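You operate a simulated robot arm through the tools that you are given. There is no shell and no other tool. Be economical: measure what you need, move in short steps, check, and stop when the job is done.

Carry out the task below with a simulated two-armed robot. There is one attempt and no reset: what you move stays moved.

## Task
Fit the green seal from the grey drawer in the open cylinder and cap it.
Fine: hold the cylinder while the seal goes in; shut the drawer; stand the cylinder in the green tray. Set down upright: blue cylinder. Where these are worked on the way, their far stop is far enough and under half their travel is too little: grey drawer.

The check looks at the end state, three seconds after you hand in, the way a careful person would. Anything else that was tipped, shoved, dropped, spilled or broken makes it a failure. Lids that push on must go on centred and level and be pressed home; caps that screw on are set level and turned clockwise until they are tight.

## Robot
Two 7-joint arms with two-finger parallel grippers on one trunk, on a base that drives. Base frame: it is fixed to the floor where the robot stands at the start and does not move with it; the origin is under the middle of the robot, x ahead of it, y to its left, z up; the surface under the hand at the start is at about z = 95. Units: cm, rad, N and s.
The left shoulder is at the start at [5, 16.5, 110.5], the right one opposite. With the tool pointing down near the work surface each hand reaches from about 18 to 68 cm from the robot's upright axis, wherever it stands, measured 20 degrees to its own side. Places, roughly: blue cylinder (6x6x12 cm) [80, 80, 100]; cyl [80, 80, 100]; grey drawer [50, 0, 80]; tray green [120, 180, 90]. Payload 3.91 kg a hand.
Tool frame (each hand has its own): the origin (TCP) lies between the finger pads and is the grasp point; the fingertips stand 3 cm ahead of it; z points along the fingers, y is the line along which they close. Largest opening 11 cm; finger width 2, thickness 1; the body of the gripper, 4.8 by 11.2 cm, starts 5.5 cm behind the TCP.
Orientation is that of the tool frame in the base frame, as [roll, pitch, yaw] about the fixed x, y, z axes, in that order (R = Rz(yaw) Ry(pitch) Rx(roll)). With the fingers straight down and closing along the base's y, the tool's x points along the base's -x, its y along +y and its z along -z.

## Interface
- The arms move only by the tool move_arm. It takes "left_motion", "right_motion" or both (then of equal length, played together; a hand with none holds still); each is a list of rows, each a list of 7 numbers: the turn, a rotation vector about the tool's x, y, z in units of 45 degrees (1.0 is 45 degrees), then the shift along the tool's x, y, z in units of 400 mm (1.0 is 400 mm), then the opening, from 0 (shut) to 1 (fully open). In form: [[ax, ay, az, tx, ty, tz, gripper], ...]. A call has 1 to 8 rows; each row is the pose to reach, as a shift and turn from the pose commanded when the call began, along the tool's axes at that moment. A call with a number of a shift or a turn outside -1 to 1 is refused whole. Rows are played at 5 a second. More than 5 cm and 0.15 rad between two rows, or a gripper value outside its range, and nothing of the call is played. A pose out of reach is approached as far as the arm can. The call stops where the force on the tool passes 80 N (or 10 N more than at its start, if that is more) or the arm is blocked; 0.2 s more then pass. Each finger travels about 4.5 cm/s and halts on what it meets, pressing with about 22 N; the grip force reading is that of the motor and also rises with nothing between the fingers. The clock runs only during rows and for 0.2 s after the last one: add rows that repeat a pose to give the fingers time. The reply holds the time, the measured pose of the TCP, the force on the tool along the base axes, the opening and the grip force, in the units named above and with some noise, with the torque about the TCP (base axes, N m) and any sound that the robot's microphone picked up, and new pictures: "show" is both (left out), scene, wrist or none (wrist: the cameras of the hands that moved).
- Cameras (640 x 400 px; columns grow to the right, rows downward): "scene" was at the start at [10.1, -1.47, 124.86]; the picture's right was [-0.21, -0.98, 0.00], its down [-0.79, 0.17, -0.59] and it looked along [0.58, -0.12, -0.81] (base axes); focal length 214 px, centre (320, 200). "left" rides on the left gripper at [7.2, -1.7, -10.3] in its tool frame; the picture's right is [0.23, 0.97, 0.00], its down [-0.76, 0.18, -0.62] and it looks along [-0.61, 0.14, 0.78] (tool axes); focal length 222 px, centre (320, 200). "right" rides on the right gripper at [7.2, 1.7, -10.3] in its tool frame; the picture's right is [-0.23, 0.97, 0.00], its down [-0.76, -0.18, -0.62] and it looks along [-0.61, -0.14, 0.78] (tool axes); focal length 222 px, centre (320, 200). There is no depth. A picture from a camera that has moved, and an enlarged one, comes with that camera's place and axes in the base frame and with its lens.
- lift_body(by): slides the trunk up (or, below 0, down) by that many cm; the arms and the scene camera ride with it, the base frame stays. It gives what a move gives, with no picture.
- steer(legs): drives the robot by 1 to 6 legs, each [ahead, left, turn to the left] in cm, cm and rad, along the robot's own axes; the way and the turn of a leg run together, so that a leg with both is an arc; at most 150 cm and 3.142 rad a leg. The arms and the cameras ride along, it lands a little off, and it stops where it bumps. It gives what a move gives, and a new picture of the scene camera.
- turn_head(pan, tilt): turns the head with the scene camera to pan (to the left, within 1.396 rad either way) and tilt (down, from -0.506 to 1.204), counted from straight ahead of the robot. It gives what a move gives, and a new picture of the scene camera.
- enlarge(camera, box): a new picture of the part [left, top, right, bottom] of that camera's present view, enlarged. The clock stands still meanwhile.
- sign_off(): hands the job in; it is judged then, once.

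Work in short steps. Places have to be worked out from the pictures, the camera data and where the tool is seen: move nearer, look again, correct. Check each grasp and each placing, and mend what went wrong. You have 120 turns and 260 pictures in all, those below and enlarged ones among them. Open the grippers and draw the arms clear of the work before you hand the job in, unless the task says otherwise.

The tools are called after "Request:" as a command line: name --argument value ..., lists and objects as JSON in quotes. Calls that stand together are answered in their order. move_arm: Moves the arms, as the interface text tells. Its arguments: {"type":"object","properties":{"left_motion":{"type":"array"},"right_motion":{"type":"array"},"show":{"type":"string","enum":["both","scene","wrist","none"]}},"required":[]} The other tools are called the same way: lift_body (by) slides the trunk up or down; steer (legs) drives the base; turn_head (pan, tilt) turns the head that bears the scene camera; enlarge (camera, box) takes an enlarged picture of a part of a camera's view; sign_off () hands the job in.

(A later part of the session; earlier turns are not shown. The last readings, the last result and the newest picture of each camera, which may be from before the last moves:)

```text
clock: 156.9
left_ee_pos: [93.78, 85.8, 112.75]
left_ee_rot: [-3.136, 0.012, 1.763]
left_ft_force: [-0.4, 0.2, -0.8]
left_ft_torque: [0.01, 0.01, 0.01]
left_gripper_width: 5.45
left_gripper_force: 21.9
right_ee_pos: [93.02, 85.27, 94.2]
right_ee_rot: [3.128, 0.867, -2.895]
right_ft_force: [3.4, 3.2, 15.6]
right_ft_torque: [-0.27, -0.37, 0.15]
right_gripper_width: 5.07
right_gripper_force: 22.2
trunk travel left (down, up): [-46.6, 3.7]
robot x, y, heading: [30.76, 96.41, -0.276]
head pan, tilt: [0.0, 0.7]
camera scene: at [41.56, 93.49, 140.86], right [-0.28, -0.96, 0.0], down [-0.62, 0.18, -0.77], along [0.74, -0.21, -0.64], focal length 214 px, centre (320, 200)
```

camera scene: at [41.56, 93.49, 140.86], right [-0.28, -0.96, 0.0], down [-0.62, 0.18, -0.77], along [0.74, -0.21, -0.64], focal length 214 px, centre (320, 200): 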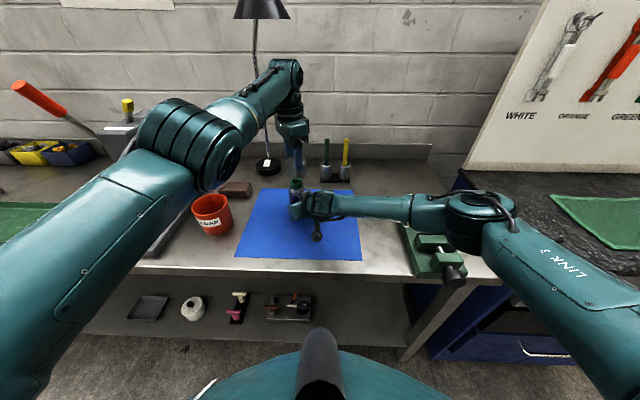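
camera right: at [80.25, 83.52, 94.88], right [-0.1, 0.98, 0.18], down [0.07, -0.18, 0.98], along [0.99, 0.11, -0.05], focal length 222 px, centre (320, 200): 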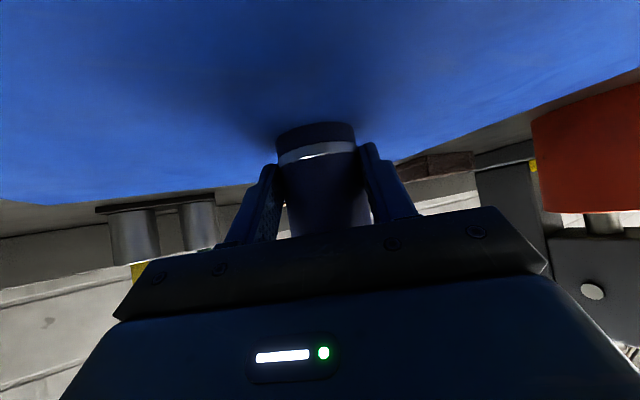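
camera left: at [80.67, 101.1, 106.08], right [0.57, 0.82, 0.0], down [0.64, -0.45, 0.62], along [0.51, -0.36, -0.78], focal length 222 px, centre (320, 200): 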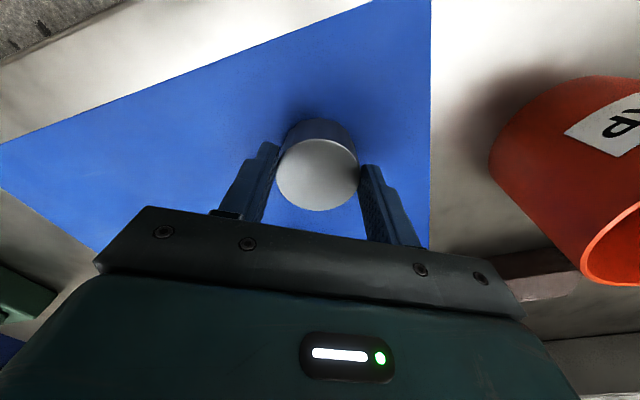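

Unwinding works, and the arm reports no limits now. I unwind 90° more and test whether the left arm can descend freely.

Request:
move_arm --left_motion '[[0, 0, -0.16, 0, 0, 0, 0.3], [0, 0, -0.33, 0, 0, 0, 0.3], [0, 0, -0.5, 0, 0, 0, 0.3], [0, 0, -0.67, 0, 0, 0, 0.3], [0, 0, -0.83, 0, 0, 0, 0.3], [0, 0, -1, 0, 0, 0, 0.3]]' --show "none"

Request:
move_arm --left_motion '[[0, 0, -0.16, 0, 0, 0, 0.3], [0, 0, -0.33, 0, 0, 0, 0.3], [0, 0, -0.5, 0, 0, 0, 0.3], [0, 0, -0.67, 0, 0, 0, 0.3], [0, 0, -0.83, 0, 0, 0, 0.3], [0, 0, -1, 0, 0, 0, 0.3]]' --show "none"

Request:
move_arm --left_motion '[[0, 0, 0, 0, 0, 0.02, 0.3], [0, 0, 0, 0, 0, 0.04, 0.3], [0, 0, 0, 0, 0, 0.04, 0.3]]' --show "none"

Request:
enlarge --camera "scene" --box '[256, 150, 336, 200]'

Request:
enlarge --camera "left" --box '[160, 0, 480, 200]'

```text
clock: 158.3
left_ee_pos: [93.75, 85.89, 112.66]
left_ee_rot: [-3.128, 0.003, 2.548]
left_ft_force: [-0.1, 0.1, -0.6]
left_ft_torque: [0.0, 0.01, 0.03]
left_gripper_width: 5.41
left_gripper_force: 22.0
right_ee_pos: [92.98, 85.23, 94.21]
right_ee_rot: [3.128, 0.865, -2.895]
right_ft_force: [3.6, 2.1, 15.7]
right_ft_torque: [-0.34, -0.46, 0.08]
right_gripper_width: 5.06
right_gripper_force: 22.5
trunk travel left (down, up): [-46.6, 3.7]
robot x, y, heading: [30.48, 96.17, -0.28]
head pan, tilt: [0.0, 0.7]
```

```text
clock: 159.7
left_ee_pos: [93.75, 85.94, 112.65]
left_ee_rot: [-3.129, -0.006, -2.949]
left_ft_force: [0.2, -0.2, 0.6]
left_ft_torque: [0.04, 0.0, 0.02]
left_gripper_width: 5.46
left_gripper_force: 22.1
right_ee_pos: [92.99, 85.33, 94.11]
right_ee_rot: [3.127, 0.866, -2.896]
right_ft_force: [3.0, 2.0, 15.8]
right_ft_torque: [-0.36, -0.41, 0.09]
right_gripper_width: 5.05
right_gripper_force: 22.2
trunk travel left (down, up): [-46.6, 3.7]
robot x, y, heading: [30.61, 96.57, -0.28]
head pan, tilt: [0.0, 0.7]
```

```text
clock: 160.5
left_ee_pos: [93.89, 85.74, 110.98]
left_ee_rot: [-3.13, -0.007, -2.954]
left_ft_force: [-0.5, 0.3, -0.3]
left_ft_torque: [-0.01, 0.01, -0.03]
left_gripper_width: 5.45
left_gripper_force: 21.9
right_ee_pos: [92.97, 85.3, 94.21]
right_ee_rot: [3.129, 0.866, -2.897]
right_ft_force: [3.6, 1.7, 16.5]
right_ft_torque: [-0.36, -0.45, 0.05]
right_gripper_width: 5.07
right_gripper_force: 22.0
trunk travel left (down, up): [-46.6, 3.7]
robot x, y, heading: [30.72, 96.46, -0.277]
head pan, tilt: [0.0, 0.7]
```

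```text
8.00 times, centred on (296, 175) of scene
camera zoom: at [41.55, 93.49, 140.86], right [-0.28, -0.96, 0.0], down [-0.62, 0.18, -0.77], along [0.74, -0.21, -0.64], focal length 1716 px, centre (512, 400)
```

zoom: 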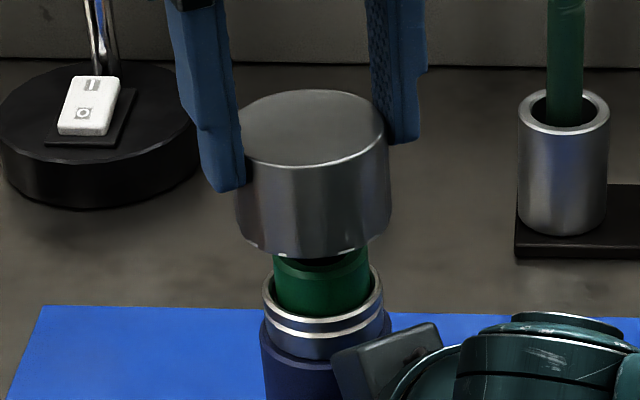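

```text
2.00 times, centred on (320, 100) of left
camera zoom: at [86.99, 82.92, 121.44], right [-0.41, 0.91, -0.01], down [0.72, 0.33, 0.62], along [0.57, 0.24, -0.79], focal length 444 px, centre (320, 400)
```

zoom: 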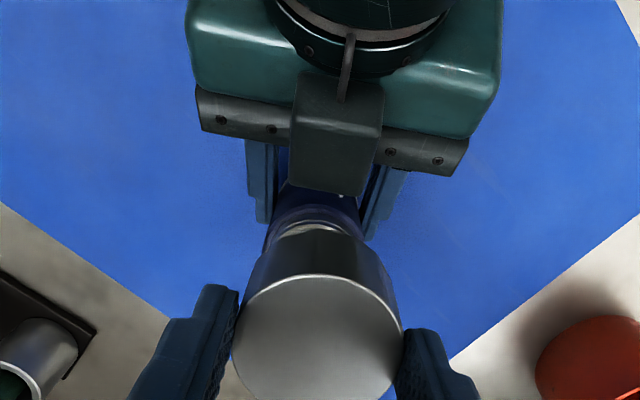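

The left arm is free again, with the fingers now square to the block and full clockwise range ahead. I relax the right hand's downward push, shift the cap slightly, and lower it over the seal and neck.

Request:
move_arm --left_motion '[[0, 0, 0, -0.005, -0.001, 0.02, 0.3], [0, 0, 0, -0.005, -0.001, 0.04, 0.3], [0, 0, 0, -0.005, -0.001, 0.06, 0.3], [0, 0, 0, -0.005, -0.001, 0.075, 0.3], [0, 0, 0, -0.005, -0.001, 0.085, 0.3], [0, 0, 0, -0.005, -0.001, 0.095, 0.3], [0, 0, 0, -0.005, -0.001, 0.105, 0.3]]' --right_motion '[[0, 0, 0, -0.0076, 0, -0.0065, 0.3], [0, 0, 0, -0.0076, 0, -0.0065, 0.3], [0, 0, 0, -0.0076, 0, -0.0065, 0.3], [0, 0, 0, -0.0076, 0, -0.0065, 0.3], [0, 0, 0, -0.0076, 0, -0.0065, 0.3], [0, 0, 0, -0.0076, 0, -0.0065, 0.3], [0, 0, 0, -0.0076, 0, -0.0065, 0.3]]' --show "none"

Request:
enlarge --camera "scene" --box '[272, 160, 320, 190]'

```text
clock: 162.1
left_ee_pos: [94.2, 85.69, 106.47]
left_ee_rot: [-3.133, -0.01, -2.951]
left_ft_force: [7.0, -0.5, 0.6]
left_ft_torque: [-0.04, -0.3, -0.02]
left_gripper_width: 5.44
left_gripper_force: 21.9
right_ee_pos: [93.0, 85.25, 94.31]
right_ee_rot: [3.123, 0.863, -2.898]
right_ft_force: [-8.9, 1.3, -1.9]
right_ft_torque: [-0.15, -0.48, 0.02]
right_gripper_width: 5.08
right_gripper_force: 21.8
trunk travel left (down, up): [-46.6, 3.7]
robot x, y, heading: [30.65, 96.84, -0.279]
head pan, tilt: [0.0, 0.7]
```

```text
13.33 times, centred on (296, 175) of scene
camera zoom: at [41.76, 93.37, 140.81], right [-0.28, -0.96, 0.0], down [-0.62, 0.18, -0.76], along [0.73, -0.21, -0.64], focal length 2860 px, centre (640, 533)
```

zoom: 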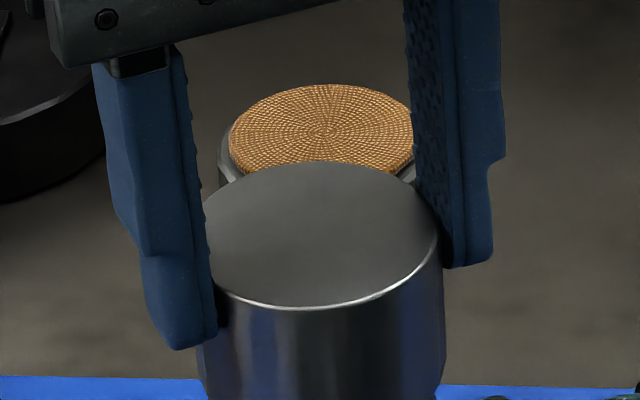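

The cap is around the neck with a 7 N sideways push; I move 0.2 cm forward to centre, then descend gently to contact.

Request:
move_arm --left_motion '[[0, 0, 0, -0.005, -0.001, 0, 0.3], [0, 0, 0, -0.005, -0.001, 0.005, 0.3], [0, 0, 0, -0.005, -0.001, 0.01, 0.3], [0, 0, 0, -0.005, -0.001, 0.015, 0.3], [0, 0, 0, -0.005, -0.001, 0.02, 0.3]]' --show "none"

Request:
enlarge --camera "scene" --box '[264, 165, 328, 205]'

```text
clock: 163.3
left_ee_pos: [94.33, 85.65, 105.92]
left_ee_rot: [-3.128, -0.011, -2.954]
left_ft_force: [0.3, -3.9, 5.2]
left_ft_torque: [0.21, 0.5, -0.02]
left_gripper_width: 5.44
left_gripper_force: 21.9
right_ee_pos: [92.95, 85.25, 94.31]
right_ee_rot: [3.128, 0.863, -2.896]
right_ft_force: [0.0, 3.9, -9.0]
right_ft_torque: [-0.63, -0.32, 0.1]
right_gripper_width: 5.08
right_gripper_force: 22.8
trunk travel left (down, up): [-46.6, 3.7]
robot x, y, heading: [30.36, 96.67, -0.283]
head pan, tilt: [0.0, 0.7]
```

```text
10.00 times, centred on (296, 185) of scene
camera zoom: at [41.76, 93.42, 140.84], right [-0.28, -0.96, 0.0], down [-0.62, 0.18, -0.76], along [0.73, -0.21, -0.64], focal length 2145 px, centre (560, 350)
```

zoom: 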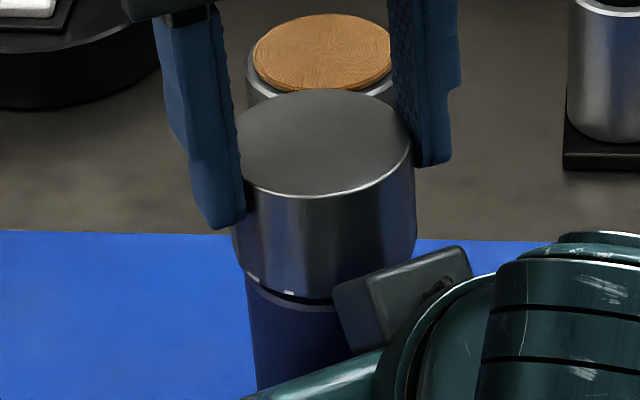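

The cap now sits almost on the blue shoulder. I turn clockwise 45° with leveling and slight downward feed.

Request:
move_arm --left_motion '[[-0.017, -0.014, 0.16, 0, 0, 0.002, 0.3], [-0.017, -0.014, 0.33, 0, 0, 0.004, 0.3], [-0.017, -0.014, 0.5, 0, 0, 0.005, 0.3], [-0.017, -0.014, 0.67, 0, 0, 0.006, 0.3], [-0.017, -0.014, 0.83, 0, 0, 0.007, 0.3], [-0.017, -0.014, 1, 0, 0, 0.008, 0.3]]' --show "none"

Request:
enlarge --camera "scene" --box '[264, 165, 328, 205]'

```text
clock: 164.7
left_ee_pos: [94.47, 85.93, 105.71]
left_ee_rot: [3.139, 0.009, 2.541]
left_ft_force: [-5.0, 1.0, 18.5]
left_ft_torque: [0.27, 0.41, 0.02]
left_gripper_width: 5.48
left_gripper_force: 22.1
right_ee_pos: [93.05, 85.11, 94.41]
right_ee_rot: [3.129, 0.865, -2.897]
right_ft_force: [7.6, 1.3, -13.5]
right_ft_torque: [-0.28, 0.33, -0.01]
right_gripper_width: 5.08
right_gripper_force: 22.1
trunk travel left (down, up): [-46.6, 3.7]
robot x, y, heading: [30.73, 96.39, -0.272]
head pan, tilt: [0.0, 0.7]
```

```text
10.00 times, centred on (296, 185) of scene
camera zoom: at [41.68, 93.47, 140.86], right [-0.28, -0.96, 0.0], down [-0.62, 0.18, -0.77], along [0.74, -0.21, -0.64], focal length 2145 px, centre (560, 350)
```

zoom: 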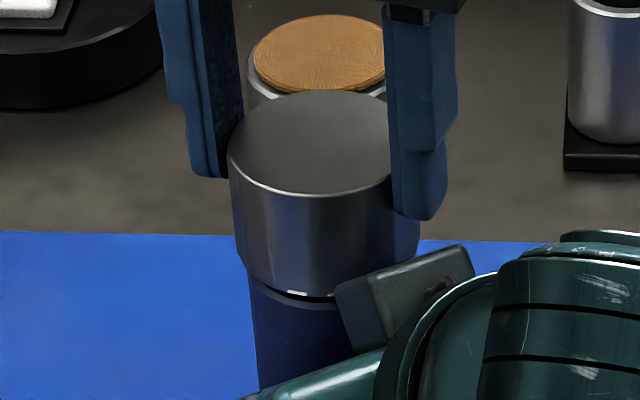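

Contact is 18 N with no twisting resistance yet. I keep turning clockwise 90° more without further feed, watching the torque.

Request:
move_arm --left_motion '[[0, 0, 0.16, 0.002, 0, 0, 0.3], [0, 0, 0.33, 0.002, 0, 0, 0.3], [0, 0, 0.5, 0.002, 0, 0, 0.3], [0, 0, 0.67, 0.002, 0, 0, 0.3], [0, 0, 0.83, 0.002, 0, 0, 0.3], [0, 0, 1, 0.002, 0, 0, 0.3]]' --show "none"

Request:
move_arm --left_motion '[[0, 0, 0.16, 0, 0, 0, 0.3], [0, 0, 0.33, 0, 0, 0, 0.3], [0, 0, 0.5, 0, 0, 0, 0.3], [0, 0, 0.67, 0, 0, 0, 0.3], [0, 0, 0.83, 0, 0, 0, 0.3], [0, 0, 1, 0, 0, 0, 0.3]]' --show "none"

Request:
enlarge --camera "scene" --box '[264, 165, 328, 205]'

```text
clock: 166.1
left_ee_pos: [94.45, 85.72, 105.74]
left_ee_rot: [3.126, 0.002, 1.757]
left_ft_force: [11.8, 8.0, 10.3]
left_ft_torque: [0.5, -0.9, 0.06]
left_gripper_width: 5.45
left_gripper_force: 22.0
right_ee_pos: [93.03, 85.31, 94.39]
right_ee_rot: [3.127, 0.864, -2.897]
right_ft_force: [-9.3, -8.3, -2.4]
right_ft_torque: [0.18, -0.27, -0.05]
right_gripper_width: 5.05
right_gripper_force: 21.5
trunk travel left (down, up): [-46.6, 3.7]
robot x, y, heading: [30.65, 96.57, -0.281]
head pan, tilt: [0.0, 0.7]
```

```text
clock: 167.5
left_ee_pos: [94.29, 85.65, 105.73]
left_ee_rot: [3.135, -0.005, 0.973]
left_ft_force: [10.1, 6.0, 7.6]
left_ft_torque: [0.5, -0.54, 0.04]
left_gripper_width: 5.47
left_gripper_force: 21.9
right_ee_pos: [93.02, 85.19, 94.41]
right_ee_rot: [3.126, 0.867, -2.897]
right_ft_force: [-8.3, -10.5, 3.6]
right_ft_torque: [-0.09, -0.46, -0.04]
right_gripper_width: 5.05
right_gripper_force: 21.9
trunk travel left (down, up): [-46.6, 3.7]
robot x, y, heading: [30.53, 96.53, -0.278]
head pan, tilt: [0.0, 0.7]
```

```text
10.00 times, centred on (296, 185) of scene
camera zoom: at [41.6, 93.4, 140.86], right [-0.28, -0.96, 0.0], down [-0.62, 0.18, -0.77], along [0.74, -0.21, -0.64], focal length 2145 px, centre (560, 350)
```

zoom: 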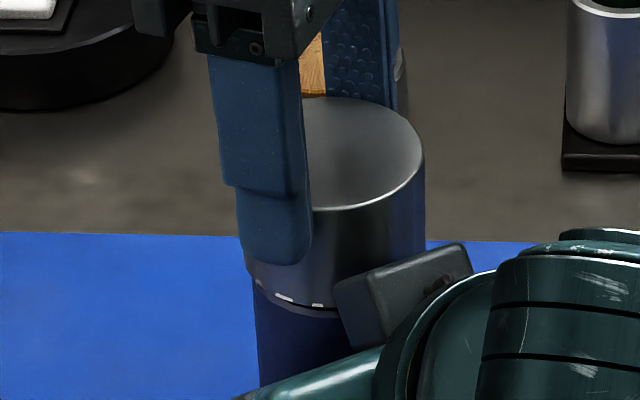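

The axial force drops as it turns, suggesting the cap is being drawn down. I relieve the side force and turn another ~45° with slight feed.

Request:
move_arm --left_motion '[[0, 0, 0.16, 0.006, 0.002, 0.002, 0.3], [0, 0, 0.33, 0.006, 0.002, 0.003, 0.3], [0, 0, 0.5, 0.006, 0.002, 0.004, 0.3], [0, 0, 0.67, 0.006, 0.002, 0.005, 0.3], [0, 0, 0.83, 0.006, 0.002, 0.006, 0.3], [0, 0, 1, 0.006, 0.002, 0.006, 0.3]]' --show "none"

Request:
enlarge --camera "scene" --box '[264, 165, 328, 205]'

Request:
enlarge --camera "left" --box '[160, 0, 480, 200]'

```text
clock: 168.9
left_ee_pos: [94.4, 85.74, 105.5]
left_ee_rot: [3.136, -0.006, 0.184]
left_ft_force: [-2.0, -8.2, 15.1]
left_ft_torque: [-0.42, 0.5, 0.0]
left_gripper_width: 5.46
left_gripper_force: 22.3
right_ee_pos: [92.93, 85.26, 94.46]
right_ee_rot: [3.124, 0.866, -2.897]
right_ft_force: [5.7, 2.3, -0.3]
right_ft_torque: [-0.92, 0.0, 0.13]
right_gripper_width: 5.08
right_gripper_force: 21.7
trunk travel left (down, up): [-46.6, 3.7]
robot x, y, heading: [30.8, 96.53, -0.275]
head pan, tilt: [0.0, 0.7]
```

```text
10.00 times, centred on (296, 185) of scene
camera zoom: at [41.55, 93.39, 140.86], right [-0.28, -0.96, 0.0], down [-0.62, 0.18, -0.77], along [0.74, -0.21, -0.64], focal length 2145 px, centre (560, 350)
```

zoom: 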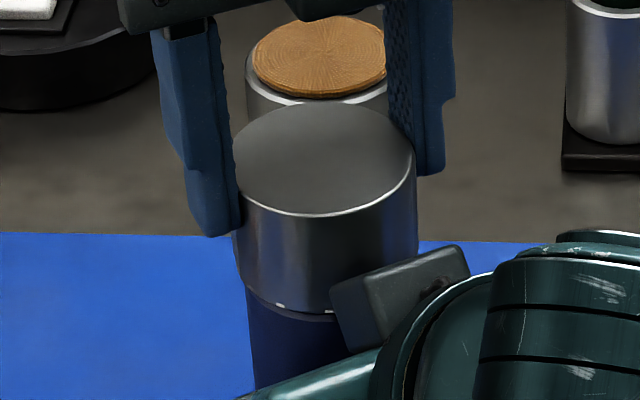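

```text
2.00 times, centred on (320, 100) of left
camera zoom: at [100.93, 88.83, 115.96], right [0.4, -0.92, 0.01], down [-0.72, -0.31, 0.62], along [-0.56, -0.25, -0.79], focal length 444 px, centre (320, 400)
```

zoom: 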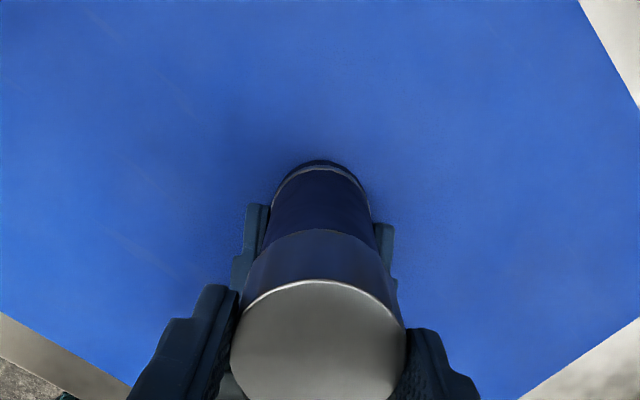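

The cap has come down almost flush with the shoulder. To turn further I release, raise 1 cm, unwind the left hand 180° and re-grip.

Request:
move_arm --left_motion '[[0, 0, 0, 0, 0, 0, 0.7], [0, 0, 0, 0, 0, 0, 0.7], [0, 0, 0, 0, 0, -0.025, 0.7], [0, 0, -0.16, 0, 0, -0.025, 0.7], [0, 0, -0.33, 0, 0, -0.025, 0.7], [0, 0, -0.5, 0, 0, -0.025, 0.7], [0, 0, -0.67, 0, 0, -0.025, 0.7], [0, 0, -0.83, 0, 0, -0.025, 0.7]]' --show "none"

Request:
move_arm --left_motion '[[0, 0, -0.16, 0, 0, 0, 0.7], [0, 0, -0.33, 0, 0, 0, 0.7], [0, 0, -0.5, 0, 0, 0, 0.7], [0, 0, -0.67, 0, 0, 0, 0.7], [0, 0, -0.83, 0, 0, 0, 0.7], [0, 0, -1, 0, 0, 0, 0.7]]' --show "none"

Request:
move_arm --left_motion '[[0, 0, -0.16, 0, 0, 0, 0.7], [0, 0, -0.33, 0, 0, 0, 0.7], [0, 0, -0.5, 0, 0, 0, 0.7], [0, 0, -0.67, 0, 0, 0, 0.7], [0, 0, -0.83, 0, 0, 0, 0.7], [0, 0, -1, 0, 0, 0, 0.7]]' --show "none"

Request:
move_arm --left_motion '[[0, 0, -0.16, 0, 0, 0, 0.7], [0, 0, -0.33, 0, 0, 0, 0.7], [0, 0, -0.5, 0, 0, 0, 0.7], [0, 0, -0.67, 0, 0, 0, 0.7], [0, 0, -0.83, 0, 0, 0, 0.7], [0, 0, -1, 0, 0, 0, 0.7]]' --show "none"

Request:
enlarge --camera "left" --box '[240, 80, 400, 180]'

Request:
enlarge --camera "scene" --box '[264, 165, 328, 205]'

```text
clock: 170.7
left_ee_pos: [94.28, 85.91, 106.6]
left_ee_rot: [3.135, -0.003, 0.843]
left_ft_force: [0.1, -0.4, -0.3]
left_ft_torque: [0.01, 0.01, 0.04]
left_gripper_width: 7.69
left_gripper_force: 0.1
right_ee_pos: [92.96, 85.23, 94.35]
right_ee_rot: [3.125, 0.865, -2.898]
right_ft_force: [-2.8, 3.2, 4.1]
right_ft_torque: [0.06, 0.26, -0.05]
right_gripper_width: 5.05
right_gripper_force: 21.9
trunk travel left (down, up): [-46.6, 3.7]
robot x, y, heading: [30.48, 96.49, -0.278]
head pan, tilt: [0.0, 0.7]
```

```text
clock: 172.1
left_ee_pos: [94.43, 85.88, 106.51]
left_ee_rot: [3.135, 0.002, 1.629]
left_ft_force: [-0.1, -0.6, 0.6]
left_ft_torque: [0.0, -0.01, 0.0]
left_gripper_width: 7.69
left_gripper_force: 0.0
right_ee_pos: [92.95, 85.24, 94.4]
right_ee_rot: [3.125, 0.864, -2.897]
right_ft_force: [-1.8, 3.8, 3.7]
right_ft_torque: [0.11, 0.21, -0.03]
right_gripper_width: 5.02
right_gripper_force: 22.2
trunk travel left (down, up): [-46.6, 3.7]
robot x, y, heading: [30.87, 96.72, -0.278]
head pan, tilt: [0.0, 0.7]
```

```text
clock: 173.5
left_ee_pos: [94.51, 85.84, 106.42]
left_ee_rot: [3.138, 0.007, 2.414]
left_ft_force: [0.3, 0.0, -0.7]
left_ft_torque: [-0.04, 0.0, -0.01]
left_gripper_width: 7.71
left_gripper_force: 0.0
right_ee_pos: [92.94, 85.16, 94.51]
right_ee_rot: [3.126, 0.863, -2.897]
right_ft_force: [-1.1, 4.3, 5.3]
right_ft_torque: [0.04, 0.15, -0.01]
right_gripper_width: 5.05
right_gripper_force: 21.5
trunk travel left (down, up): [-46.6, 3.7]
robot x, y, heading: [30.41, 96.21, -0.275]
head pan, tilt: [0.0, 0.7]
```

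```text
clock: 174.9
left_ee_pos: [94.48, 85.9, 106.59]
left_ee_rot: [-3.137, 0.008, -3.085]
left_ft_force: [0.3, 0.2, 0.0]
left_ft_torque: [0.02, 0.01, -0.02]
left_gripper_width: 7.7
left_gripper_force: 0.0
right_ee_pos: [92.99, 85.22, 94.52]
right_ee_rot: [3.127, 0.864, -2.897]
right_ft_force: [-0.2, 3.2, 4.2]
right_ft_torque: [-0.01, 0.18, -0.05]
right_gripper_width: 5.05
right_gripper_force: 22.4
trunk travel left (down, up): [-46.6, 3.7]
robot x, y, heading: [30.86, 96.4, -0.278]
head pan, tilt: [0.0, 0.7]
```

```text
4.00 times, centred on (320, 130) of left
camera zoom: at [87.08, 83.85, 116.81], right [-0.28, 0.96, 0.0], down [0.75, 0.22, 0.63], along [0.6, 0.17, -0.78], focal length 888 px, centre (320, 480)
```

zoom: 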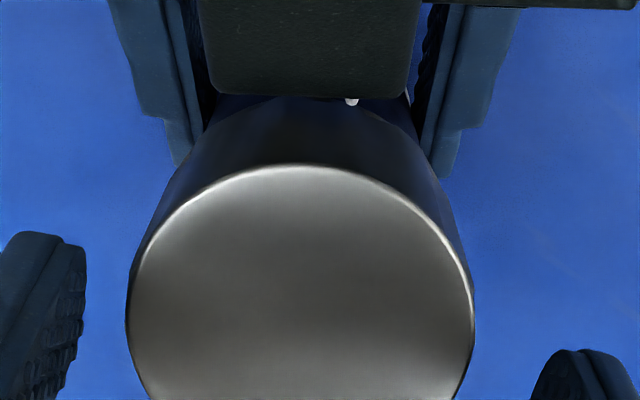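

```text
10.00 times, centred on (296, 185) of scene
camera zoom: at [41.64, 93.47, 140.85], right [-0.28, -0.96, 0.0], down [-0.62, 0.18, -0.77], along [0.74, -0.21, -0.64], focal length 2145 px, centre (560, 350)
```

zoom: 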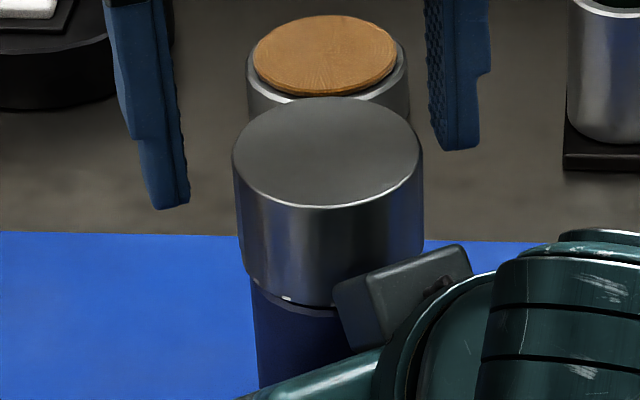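

The cap sits level on the cylinder. It lies ~0.4 cm back and 0.3 cm right of the hand's axis, so I centre the hand, lower, grip, and turn clockwise.

Request:
move_arm --left_motion '[[0, 0, 0, 0.0104, -0.007, 0.012, 0.7], [0, 0, 0, 0.0104, -0.007, 0.027, 0.7], [0, 0, 0, 0.0104, -0.007, 0.027, 0.5], [0, 0, 0, 0.0104, -0.007, 0.027, 0.3], [0, 0, 0, 0.0104, -0.007, 0.027, 0.3], [0, 0, 0, 0.0104, -0.007, 0.027, 0.3]]' --show "none"

Request:
move_arm --left_motion '[[0, 0, 0.16, 0, 0, 0.001, 0.3], [0, 0, 0.33, 0, 0, 0.002, 0.3], [0, 0, 0.5, 0, 0, 0.003, 0.3], [0, 0, 0.67, 0, 0, 0.004, 0.3], [0, 0, 0.83, 0, 0, 0.005, 0.3], [0, 0, 1, 0, 0, 0.005, 0.3]]' --show "none"

Request:
move_arm --left_motion '[[0, 0, 0.16, 0, 0, 0.001, 0.3], [0, 0, 0.33, 0, 0, 0.002, 0.3], [0, 0, 0.5, 0, 0, 0.003, 0.3], [0, 0, 0.67, 0, 0, 0.004, 0.3], [0, 0, 0.83, 0, 0, 0.005, 0.3], [0, 0, 1, 0, 0, 0.005, 0.3]]' --show "none"

Request:
enlarge --camera "scene" --box '[264, 165, 328, 205]'

```text
clock: 176.3
left_ee_pos: [94.23, 85.58, 105.43]
left_ee_rot: [-3.14, 0.009, -3.086]
left_ft_force: [0.4, 1.2, -0.2]
left_ft_torque: [0.27, -0.05, 0.02]
left_gripper_width: 5.53
left_gripper_force: 22.3
right_ee_pos: [93.06, 85.28, 94.54]
right_ee_rot: [3.125, 0.865, -2.895]
right_ft_force: [1.0, 1.6, 5.0]
right_ft_torque: [-0.07, 0.13, -0.05]
right_gripper_width: 5.02
right_gripper_force: 21.8
trunk travel left (down, up): [-46.6, 3.7]
robot x, y, heading: [30.8, 96.67, -0.281]
head pan, tilt: [0.0, 0.7]
```

```text
clock: 177.7
left_ee_pos: [94.32, 85.45, 105.31]
left_ee_rot: [3.135, 0.01, 2.41]
left_ft_force: [7.5, -0.8, 7.9]
left_ft_torque: [0.14, -0.35, 0.68]
left_gripper_width: 5.55
left_gripper_force: 22.0
left hand out of reach, approached as far as the arm can: row 3, 4, 5
right_ee_pos: [92.86, 85.18, 94.25]
right_ee_rot: [3.126, 0.864, -2.898]
right_ft_force: [-5.1, -2.6, 2.9]
right_ft_torque: [-0.51, -0.33, -0.66]
right_gripper_width: 5.05
right_gripper_force: 22.5
trunk travel left (down, up): [-46.6, 3.7]
robot x, y, heading: [30.74, 96.42, -0.28]
head pan, tilt: [0.0, 0.7]
```

```text
clock: 179.1
left_ee_pos: [94.29, 85.38, 105.1]
left_ee_rot: [3.129, 0.006, 1.624]
left_ft_force: [12.5, -5.7, 19.0]
left_ft_torque: [-0.15, -0.07, 1.1]
left_gripper_width: 5.48
left_gripper_force: 22.9
left hand out of reach, approached as far as the arm can: row 1, 2, 3, 4, 5, 6
right_ee_pos: [92.77, 85.33, 94.19]
right_ee_rot: [3.124, 0.86, -2.896]
right_ft_force: [-12.2, 2.1, -16.5]
right_ft_torque: [-0.66, -0.76, -1.0]
right_gripper_width: 5.11
right_gripper_force: 22.1
trunk travel left (down, up): [-46.6, 3.7]
robot x, y, heading: [30.47, 96.1, -0.278]
head pan, tilt: [0.0, 0.7]
```

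```text
10.00 times, centred on (296, 185) of scene
camera zoom: at [41.67, 93.39, 140.84], right [-0.28, -0.96, 0.0], down [-0.62, 0.18, -0.77], along [0.74, -0.21, -0.64], focal length 2145 px, centre (560, 350)
```

zoom: 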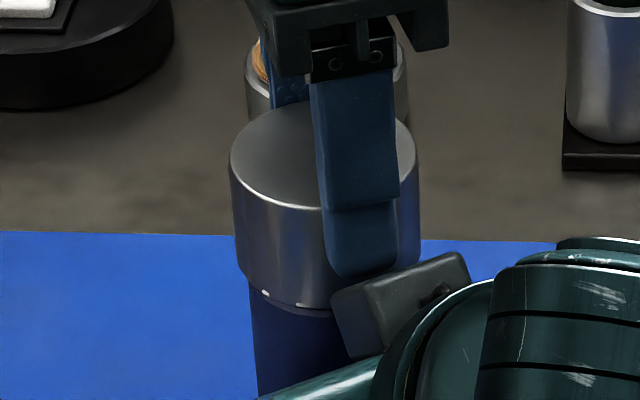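

Torque is now rising (0.7 → 1.1 N·m), so the thread is tightening. I turn once more to see whether it saturates.

Request:
move_arm --left_motion '[[0, 0, 0.16, 0, 0, 0, 0.25], [0, 0, 0.33, 0, 0, 0, 0.25], [0, 0, 0.5, 0, 0, 0, 0.25], [0, 0, 0.67, 0, 0, 0, 0.25], [0, 0, 0.83, 0, 0, 0, 0.25], [0, 0, 1, 0, 0, 0, 0.25]]' --show "none"

Request:
enlarge --camera "scene" --box '[272, 170, 320, 200]'

```text
clock: 180.5
left_ee_pos: [94.2, 85.54, 104.91]
left_ee_rot: [3.133, -0.007, 0.839]
left_ft_force: [7.0, -4.5, 11.2]
left_ft_torque: [-0.1, -0.59, 0.53]
left_gripper_width: 5.5
left_gripper_force: 21.7
right_ee_pos: [93.06, 85.21, 94.57]
right_ee_rot: [3.127, 0.865, -2.898]
right_ft_force: [-4.5, 2.6, -6.1]
right_ft_torque: [-0.65, -0.05, -0.37]
right_gripper_width: 5.16
right_gripper_force: 22.0
trunk travel left (down, up): [-46.6, 3.7]
robot x, y, heading: [31.16, 96.51, -0.277]
head pan, tilt: [0.0, 0.7]
```

```text
13.33 times, centred on (296, 185) of scene
camera zoom: at [41.68, 93.41, 140.85], right [-0.28, -0.96, 0.0], down [-0.62, 0.18, -0.77], along [0.74, -0.21, -0.64], focal length 2860 px, centre (640, 400)
```

zoom: 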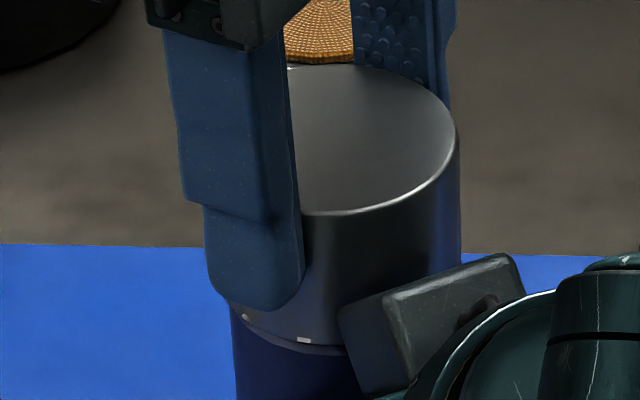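

Still drawing down. One more turn in this grip (about 40°), then check.

Request:
move_arm --left_motion '[[0, 0, 0.16, 0, 0, 0.001, 0.25], [0, 0, 0.33, 0, 0, 0.002, 0.25], [0, 0, 0.5, 0, 0, 0.002, 0.25], [0, 0, 0.67, 0, 0, 0.002, 0.25], [0, 0, 0.83, 0, 0, 0.002, 0.25], [0, 0, 0.95, 0, 0, 0.002, 0.25]]' --show "none"

Request:
enlarge --camera "scene" --box '[272, 170, 320, 200]'

Request:
enlarge --camera "left" --box '[240, 60, 400, 160]'

```text
clock: 181.9
left_ee_pos: [94.24, 85.45, 104.75]
left_ee_rot: [3.14, -0.007, 0.091]
left_ft_force: [2.3, -2.9, -1.0]
left_ft_torque: [0.03, 0.08, 0.68]
left_gripper_width: 5.51
left_gripper_force: 22.4
right_ee_pos: [93.02, 85.22, 94.56]
right_ee_rot: [3.125, 0.868, -2.898]
right_ft_force: [-1.6, -1.1, 8.8]
right_ft_torque: [-0.59, -0.01, -0.6]
right_gripper_width: 5.09
right_gripper_force: 22.4
trunk travel left (down, up): [-46.6, 3.7]
robot x, y, heading: [30.71, 96.72, -0.282]
head pan, tilt: [0.0, 0.7]
```

```text
13.33 times, centred on (296, 185) of scene
camera zoom: at [41.6, 93.39, 140.85], right [-0.28, -0.96, 0.0], down [-0.62, 0.18, -0.77], along [0.74, -0.21, -0.64], focal length 2860 px, centre (640, 400)
```

zoom: 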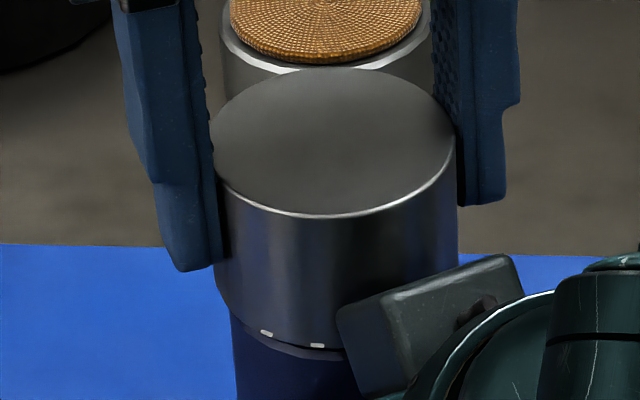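

```text
4.00 times, centred on (320, 110) of left
camera zoom: at [101.03, 87.88, 115.18], right [0.32, -0.95, 0.0], down [-0.75, -0.25, 0.62], along [-0.59, -0.2, -0.79], focal length 888 px, centre (320, 560)
```

zoom: 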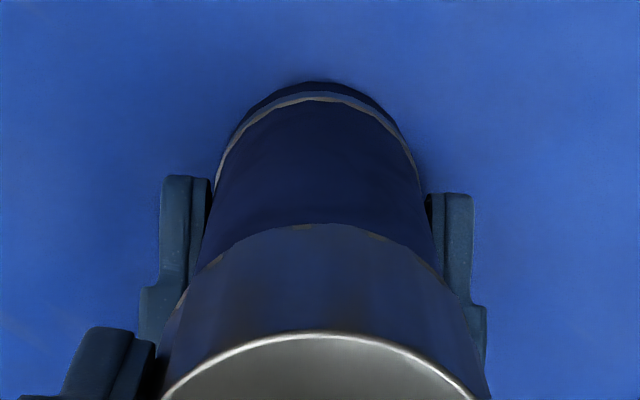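

It's still drawing down (z 104.75). I repeat the cycle: release, raise, unwind 180°, re-grip slightly higher (clear of the right gripper's block), and turn again.

Request:
move_arm --left_motion '[[0, 0, 0, 0, 0, 0, 0.7], [0, 0, 0, 0, 0, 0, 0.7], [0, 0, 0, 0, 0, -0.025, 0.7], [0, 0, -0.16, 0, 0, -0.04, 0.7], [0, 0, -0.33, 0, 0, -0.04, 0.7], [0, 0, -0.5, 0, 0, -0.04, 0.7], [0, 0, -0.67, 0, 0, -0.04, 0.7], [0, 0, -0.83, 0, 0, -0.04, 0.7]]' --show "none"

Request:
move_arm --left_motion '[[0, 0, -0.16, 0, 0, 0, 0.7], [0, 0, -0.33, 0, 0, 0, 0.7], [0, 0, -0.5, 0, 0, 0, 0.7], [0, 0, -0.67, 0, 0, 0, 0.7], [0, 0, -0.83, 0, 0, 0, 0.7], [0, 0, -1, 0, 0, 0, 0.7]]' --show "none"

Request:
move_arm --left_motion '[[0, 0, -0.16, 0, 0, 0, 0.7], [0, 0, -0.33, 0, 0, 0, 0.7], [0, 0, -0.5, 0, 0, 0, 0.7], [0, 0, -0.67, 0, 0, 0, 0.7], [0, 0, -0.83, 0, 0, 0, 0.7], [0, 0, -1, 0, 0, 0, 0.7]]' --show "none"

Request:
move_arm --left_motion '[[0, 0, -0.16, 0, 0, 0, 0.7], [0, 0, -0.33, 0, 0, 0, 0.7], [0, 0, -0.5, 0, 0, 0, 0.7], [0, 0, -0.67, 0, 0, 0, 0.7], [0, 0, -0.83, 0, 0, 0, 0.7], [0, 0, -1, 0, 0, 0, 0.7]]' --show "none"

Request:
enlarge --camera "left" --box '[240, 80, 400, 180]'

Request:
enlarge --camera "scene" --box '[272, 170, 320, 200]'

```text
clock: 183.7
left_ee_pos: [94.24, 85.46, 106.52]
left_ee_rot: [3.133, -0.005, 0.748]
left_ft_force: [-0.9, 0.6, 0.1]
left_ft_torque: [0.0, 0.01, 0.03]
left_gripper_width: 7.68
left_gripper_force: 0.1
right_ee_pos: [93.01, 85.18, 94.5]
right_ee_rot: [3.124, 0.867, -2.897]
right_ft_force: [6.5, -0.7, 11.4]
right_ft_torque: [-0.25, -0.08, 0.07]
right_gripper_width: 5.06
right_gripper_force: 22.1
trunk travel left (down, up): [-46.6, 3.7]
robot x, y, heading: [30.78, 96.72, -0.277]
head pan, tilt: [0.0, 0.7]
```

```text
clock: 185.1
left_ee_pos: [94.15, 85.44, 106.43]
left_ee_rot: [3.131, 0.002, 1.536]
left_ft_force: [1.1, 2.5, 2.1]
left_ft_torque: [0.05, 0.07, -0.11]
left_gripper_width: 7.7
left_gripper_force: 0.1
right_ee_pos: [92.88, 85.14, 94.36]
right_ee_rot: [3.125, 0.865, -2.898]
right_ft_force: [4.7, -0.2, 11.9]
right_ft_torque: [0.02, -0.17, 0.1]
right_gripper_width: 5.07
right_gripper_force: 22.3
trunk travel left (down, up): [-46.6, 3.7]
robot x, y, heading: [30.67, 96.83, -0.278]
head pan, tilt: [0.0, 0.7]
```

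```text
clock: 186.5
left_ee_pos: [94.24, 85.52, 106.53]
left_ee_rot: [3.136, 0.008, 2.32]
left_ft_force: [0.2, 0.4, -0.3]
left_ft_torque: [0.01, 0.01, 0.0]
left_gripper_width: 7.72
left_gripper_force: 0.0
right_ee_pos: [92.94, 85.25, 94.54]
right_ee_rot: [3.127, 0.865, -2.898]
right_ft_force: [0.3, -0.1, 10.3]
right_ft_torque: [-0.18, 0.11, -0.01]
right_gripper_width: 5.05
right_gripper_force: 21.5
trunk travel left (down, up): [-46.6, 3.7]
robot x, y, heading: [30.75, 96.4, -0.277]
head pan, tilt: [0.0, 0.7]
```

```text
clock: 187.9
left_ee_pos: [94.17, 85.54, 106.44]
left_ee_rot: [-3.14, 0.011, 3.105]
left_ft_force: [-0.6, -0.6, 0.2]
left_ft_torque: [0.01, 0.03, 0.01]
left_gripper_width: 7.71
left_gripper_force: 0.1
right_ee_pos: [92.83, 85.27, 94.34]
right_ee_rot: [3.126, 0.862, -2.898]
right_ft_force: [-0.9, 0.4, 7.2]
right_ft_torque: [-0.14, 0.19, 0.01]
right_gripper_width: 5.06
right_gripper_force: 22.2
trunk travel left (down, up): [-46.6, 3.7]
robot x, y, heading: [30.55, 96.64, -0.279]
head pan, tilt: [0.0, 0.7]
```

```text
4.00 times, centred on (320, 130) of left
camera zoom: at [86.62, 84.12, 116.82], right [-0.19, 0.98, 0.0], down [0.76, 0.15, 0.63], along [0.62, 0.12, -0.78], focal length 888 px, centre (320, 480)
```

zoom: 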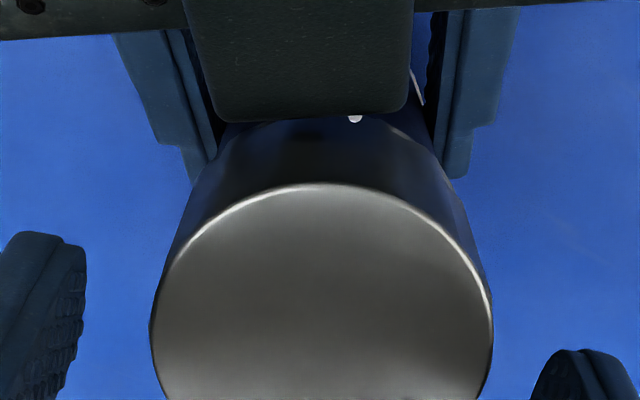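

```text
13.33 times, centred on (296, 185) of scene
camera zoom: at [41.6, 93.45, 140.85], right [-0.28, -0.96, 0.0], down [-0.62, 0.18, -0.77], along [0.74, -0.21, -0.64], focal length 2860 px, centre (640, 400)
```

zoom: 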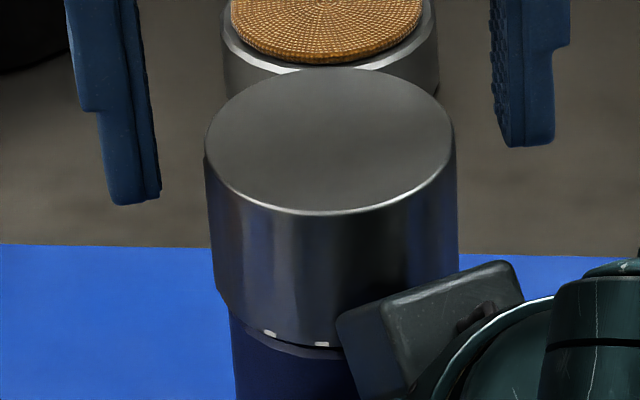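

Cap is level and centred under the hand. I lower 0.9 cm, grip, and turn clockwise 135°, checking torque at each step.

Request:
move_arm --left_motion '[[0, 0, 0, 0, 0, 0.012, 0.7], [0, 0, 0, 0, 0, 0.022, 0.7], [0, 0, 0, 0, 0, 0.022, 0.5], [0, 0, 0, 0, 0, 0.022, 0.3], [0, 0, 0, 0, 0, 0.022, 0.25], [0, 0, 0, 0, 0, 0.022, 0.25]]' --show "none"

Request:
move_arm --left_motion '[[0, 0, 0.16, 0, 0, 0.001, 0.25], [0, 0, 0.33, 0, 0, 0.001, 0.25], [0, 0, 0.5, 0, 0, 0.002, 0.25], [0, 0, 0.67, 0, 0, 0.002, 0.25], [0, 0, 0.83, 0, 0, 0.003, 0.25], [0, 0, 1, 0, 0, 0.003, 0.25]]' --show "none"

Request:
move_arm --left_motion '[[0, 0, 0.16, 0, 0, 0.001, 0.25], [0, 0, 0.33, 0, 0, 0.001, 0.25], [0, 0, 0.5, 0, 0, 0.002, 0.25], [0, 0, 0.67, 0, 0, 0.002, 0.25], [0, 0, 0.83, 0, 0, 0.003, 0.25], [0, 0, 1, 0, 0, 0.003, 0.25]]' --show "none"

Request:
move_arm --left_motion '[[0, 0, 0.16, 0, 0, 0.001, 0.25], [0, 0, 0.33, 0, 0, 0.001, 0.25], [0, 0, 0.5, 0, 0, 0.002, 0.25], [0, 0, 0.67, 0, 0, 0.002, 0.25], [0, 0, 0.83, 0, 0, 0.003, 0.25], [0, 0, 1, 0, 0, 0.003, 0.25]]' --show "none"

Request:
enlarge --camera "scene" --box '[272, 170, 320, 200]'

```text
clock: 189.3
left_ee_pos: [94.28, 85.46, 105.71]
left_ee_rot: [-3.138, 0.011, 3.104]
left_ft_force: [-1.4, 3.1, -0.4]
left_ft_torque: [0.25, 0.06, 0.0]
left_gripper_width: 5.49
left_gripper_force: 22.0
right_ee_pos: [92.9, 85.23, 94.38]
right_ee_rot: [3.128, 0.865, -2.898]
right_ft_force: [-2.6, -0.4, 5.3]
right_ft_torque: [0.02, 0.31, -0.07]
right_gripper_width: 5.08
right_gripper_force: 22.1
trunk travel left (down, up): [-46.6, 3.7]
robot x, y, heading: [30.72, 96.63, -0.274]
head pan, tilt: [0.0, 0.7]
```

```text
clock: 190.7
left_ee_pos: [94.28, 85.42, 105.53]
left_ee_rot: [3.133, 0.009, 2.316]
left_ft_force: [1.8, 2.2, 9.7]
left_ft_torque: [0.29, -0.14, 0.65]
left_gripper_width: 5.53
left_gripper_force: 22.1
right_ee_pos: [92.9, 85.02, 94.35]
right_ee_rot: [3.127, 0.861, -2.901]
right_ft_force: [-2.7, -8.4, -2.1]
right_ft_torque: [-0.37, 0.37, -0.64]
right_gripper_width: 5.06
right_gripper_force: 22.2
trunk travel left (down, up): [-46.6, 3.7]
robot x, y, heading: [30.56, 96.71, -0.281]
head pan, tilt: [0.0, 0.7]
```

```text
clock: 192.1
left_ee_pos: [94.15, 85.46, 105.32]
left_ee_rot: [3.13, 0.003, 1.531]
left_ft_force: [8.4, -2.6, 11.8]
left_ft_torque: [0.02, -0.37, 0.94]
left_gripper_width: 5.48
left_gripper_force: 21.9
right_ee_pos: [92.97, 85.29, 94.26]
right_ee_rot: [3.124, 0.862, -2.896]
right_ft_force: [-8.1, 0.5, -8.3]
right_ft_torque: [-0.55, -0.43, -0.8]
right_gripper_width: 5.11
right_gripper_force: 21.6
trunk travel left (down, up): [-46.6, 3.7]
robot x, y, heading: [30.65, 96.62, -0.276]
head pan, tilt: [0.0, 0.7]
```

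```text
clock: 193.5
left_ee_pos: [94.17, 85.36, 105.0]
left_ee_rot: [3.136, -0.003, 0.745]
left_ft_force: [5.0, -2.7, 4.1]
left_ft_torque: [-0.1, -0.4, 0.75]
left_gripper_width: 5.44
left_gripper_force: 21.9
right_ee_pos: [93.01, 85.22, 94.48]
right_ee_rot: [3.125, 0.866, -2.898]
right_ft_force: [-3.3, 0.2, -1.3]
right_ft_torque: [-0.29, 0.02, -0.65]
right_gripper_width: 5.12
right_gripper_force: 21.4
trunk travel left (down, up): [-46.6, 3.7]
robot x, y, heading: [31.07, 96.16, -0.282]
head pan, tilt: [0.0, 0.7]
```

```text
13.33 times, centred on (296, 185) of scene
camera zoom: at [41.68, 93.41, 140.84], right [-0.28, -0.96, 0.0], down [-0.62, 0.18, -0.77], along [0.74, -0.21, -0.64], focal length 2860 px, centre (640, 400)
```

zoom: 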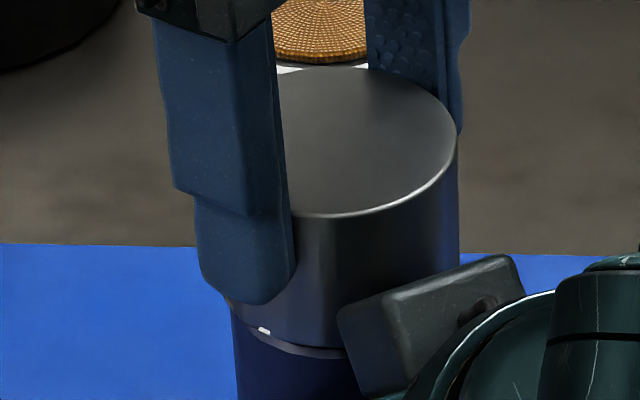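

Torque holds steady at 0.7–0.9 N·m and the cap no longer descends; it sits level against the shoulder — tight. I release the cap, raise the left hand, and inspect.

Request:
move_arm --left_motion '[[0, 0, 0, 0, 0, 0, 0.7], [0, 0, 0, 0, 0, 0, 0.8], [0, 0, 0, 0, 0, 0, 0.8], [0, 0, 0, 0, 0, -0.06, 0.8], [0, 0, 0, 0, 0, -0.15, 0.8], [0, 0, 0, 0, 0, -0.2, 0.8]]' --show "none"

Request:
enlarge --camera "scene" --box '[264, 165, 328, 205]'

Request:
enlarge --camera "left" --box '[240, 40, 400, 140]'

```text
clock: 194.9
left_ee_pos: [93.64, 85.68, 113.1]
left_ee_rot: [3.134, -0.004, 0.746]
left_ft_force: [-0.1, -0.2, 0.2]
left_ft_torque: [0.0, -0.02, 0.02]
left_gripper_width: 8.8
left_gripper_force: 0.1
left hand out of reach, approached as far as the arm can: row 6
right_ee_pos: [92.96, 85.18, 94.52]
right_ee_rot: [3.127, 0.867, -2.897]
right_ft_force: [2.2, -1.5, 6.6]
right_ft_torque: [-0.13, 0.08, -0.03]
right_gripper_width: 5.1
right_gripper_force: 21.7
trunk travel left (down, up): [-46.6, 3.7]
robot x, y, heading: [30.86, 96.84, -0.281]
head pan, tilt: [0.0, 0.7]
```

```text
10.00 times, centred on (296, 185) of scene
camera zoom: at [41.65, 93.43, 140.86], right [-0.28, -0.96, 0.0], down [-0.62, 0.18, -0.77], along [0.74, -0.21, -0.64], focal length 2145 px, centre (560, 350)
```

zoom: 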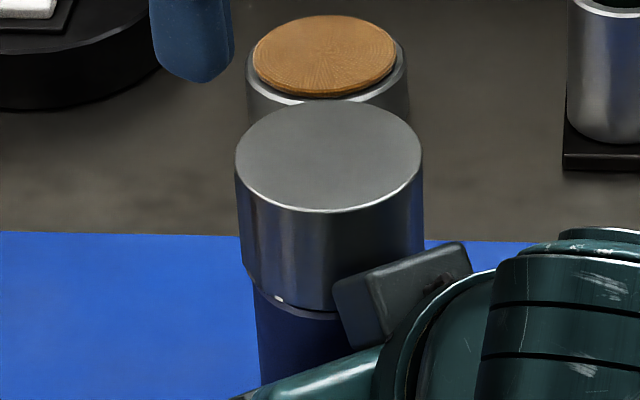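

```text
4.00 times, centred on (320, 90) of left
camera zoom: at [97.67, 91.88, 123.48], right [0.83, -0.56, 0.01], down [-0.44, -0.65, 0.62], along [-0.34, -0.52, -0.78], focal length 888 px, centre (320, 640)
```

zoom: 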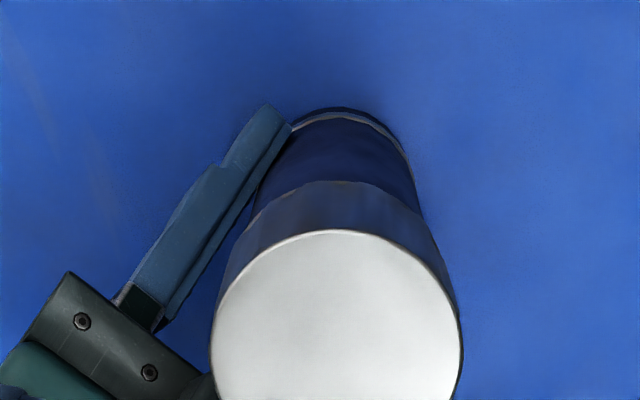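

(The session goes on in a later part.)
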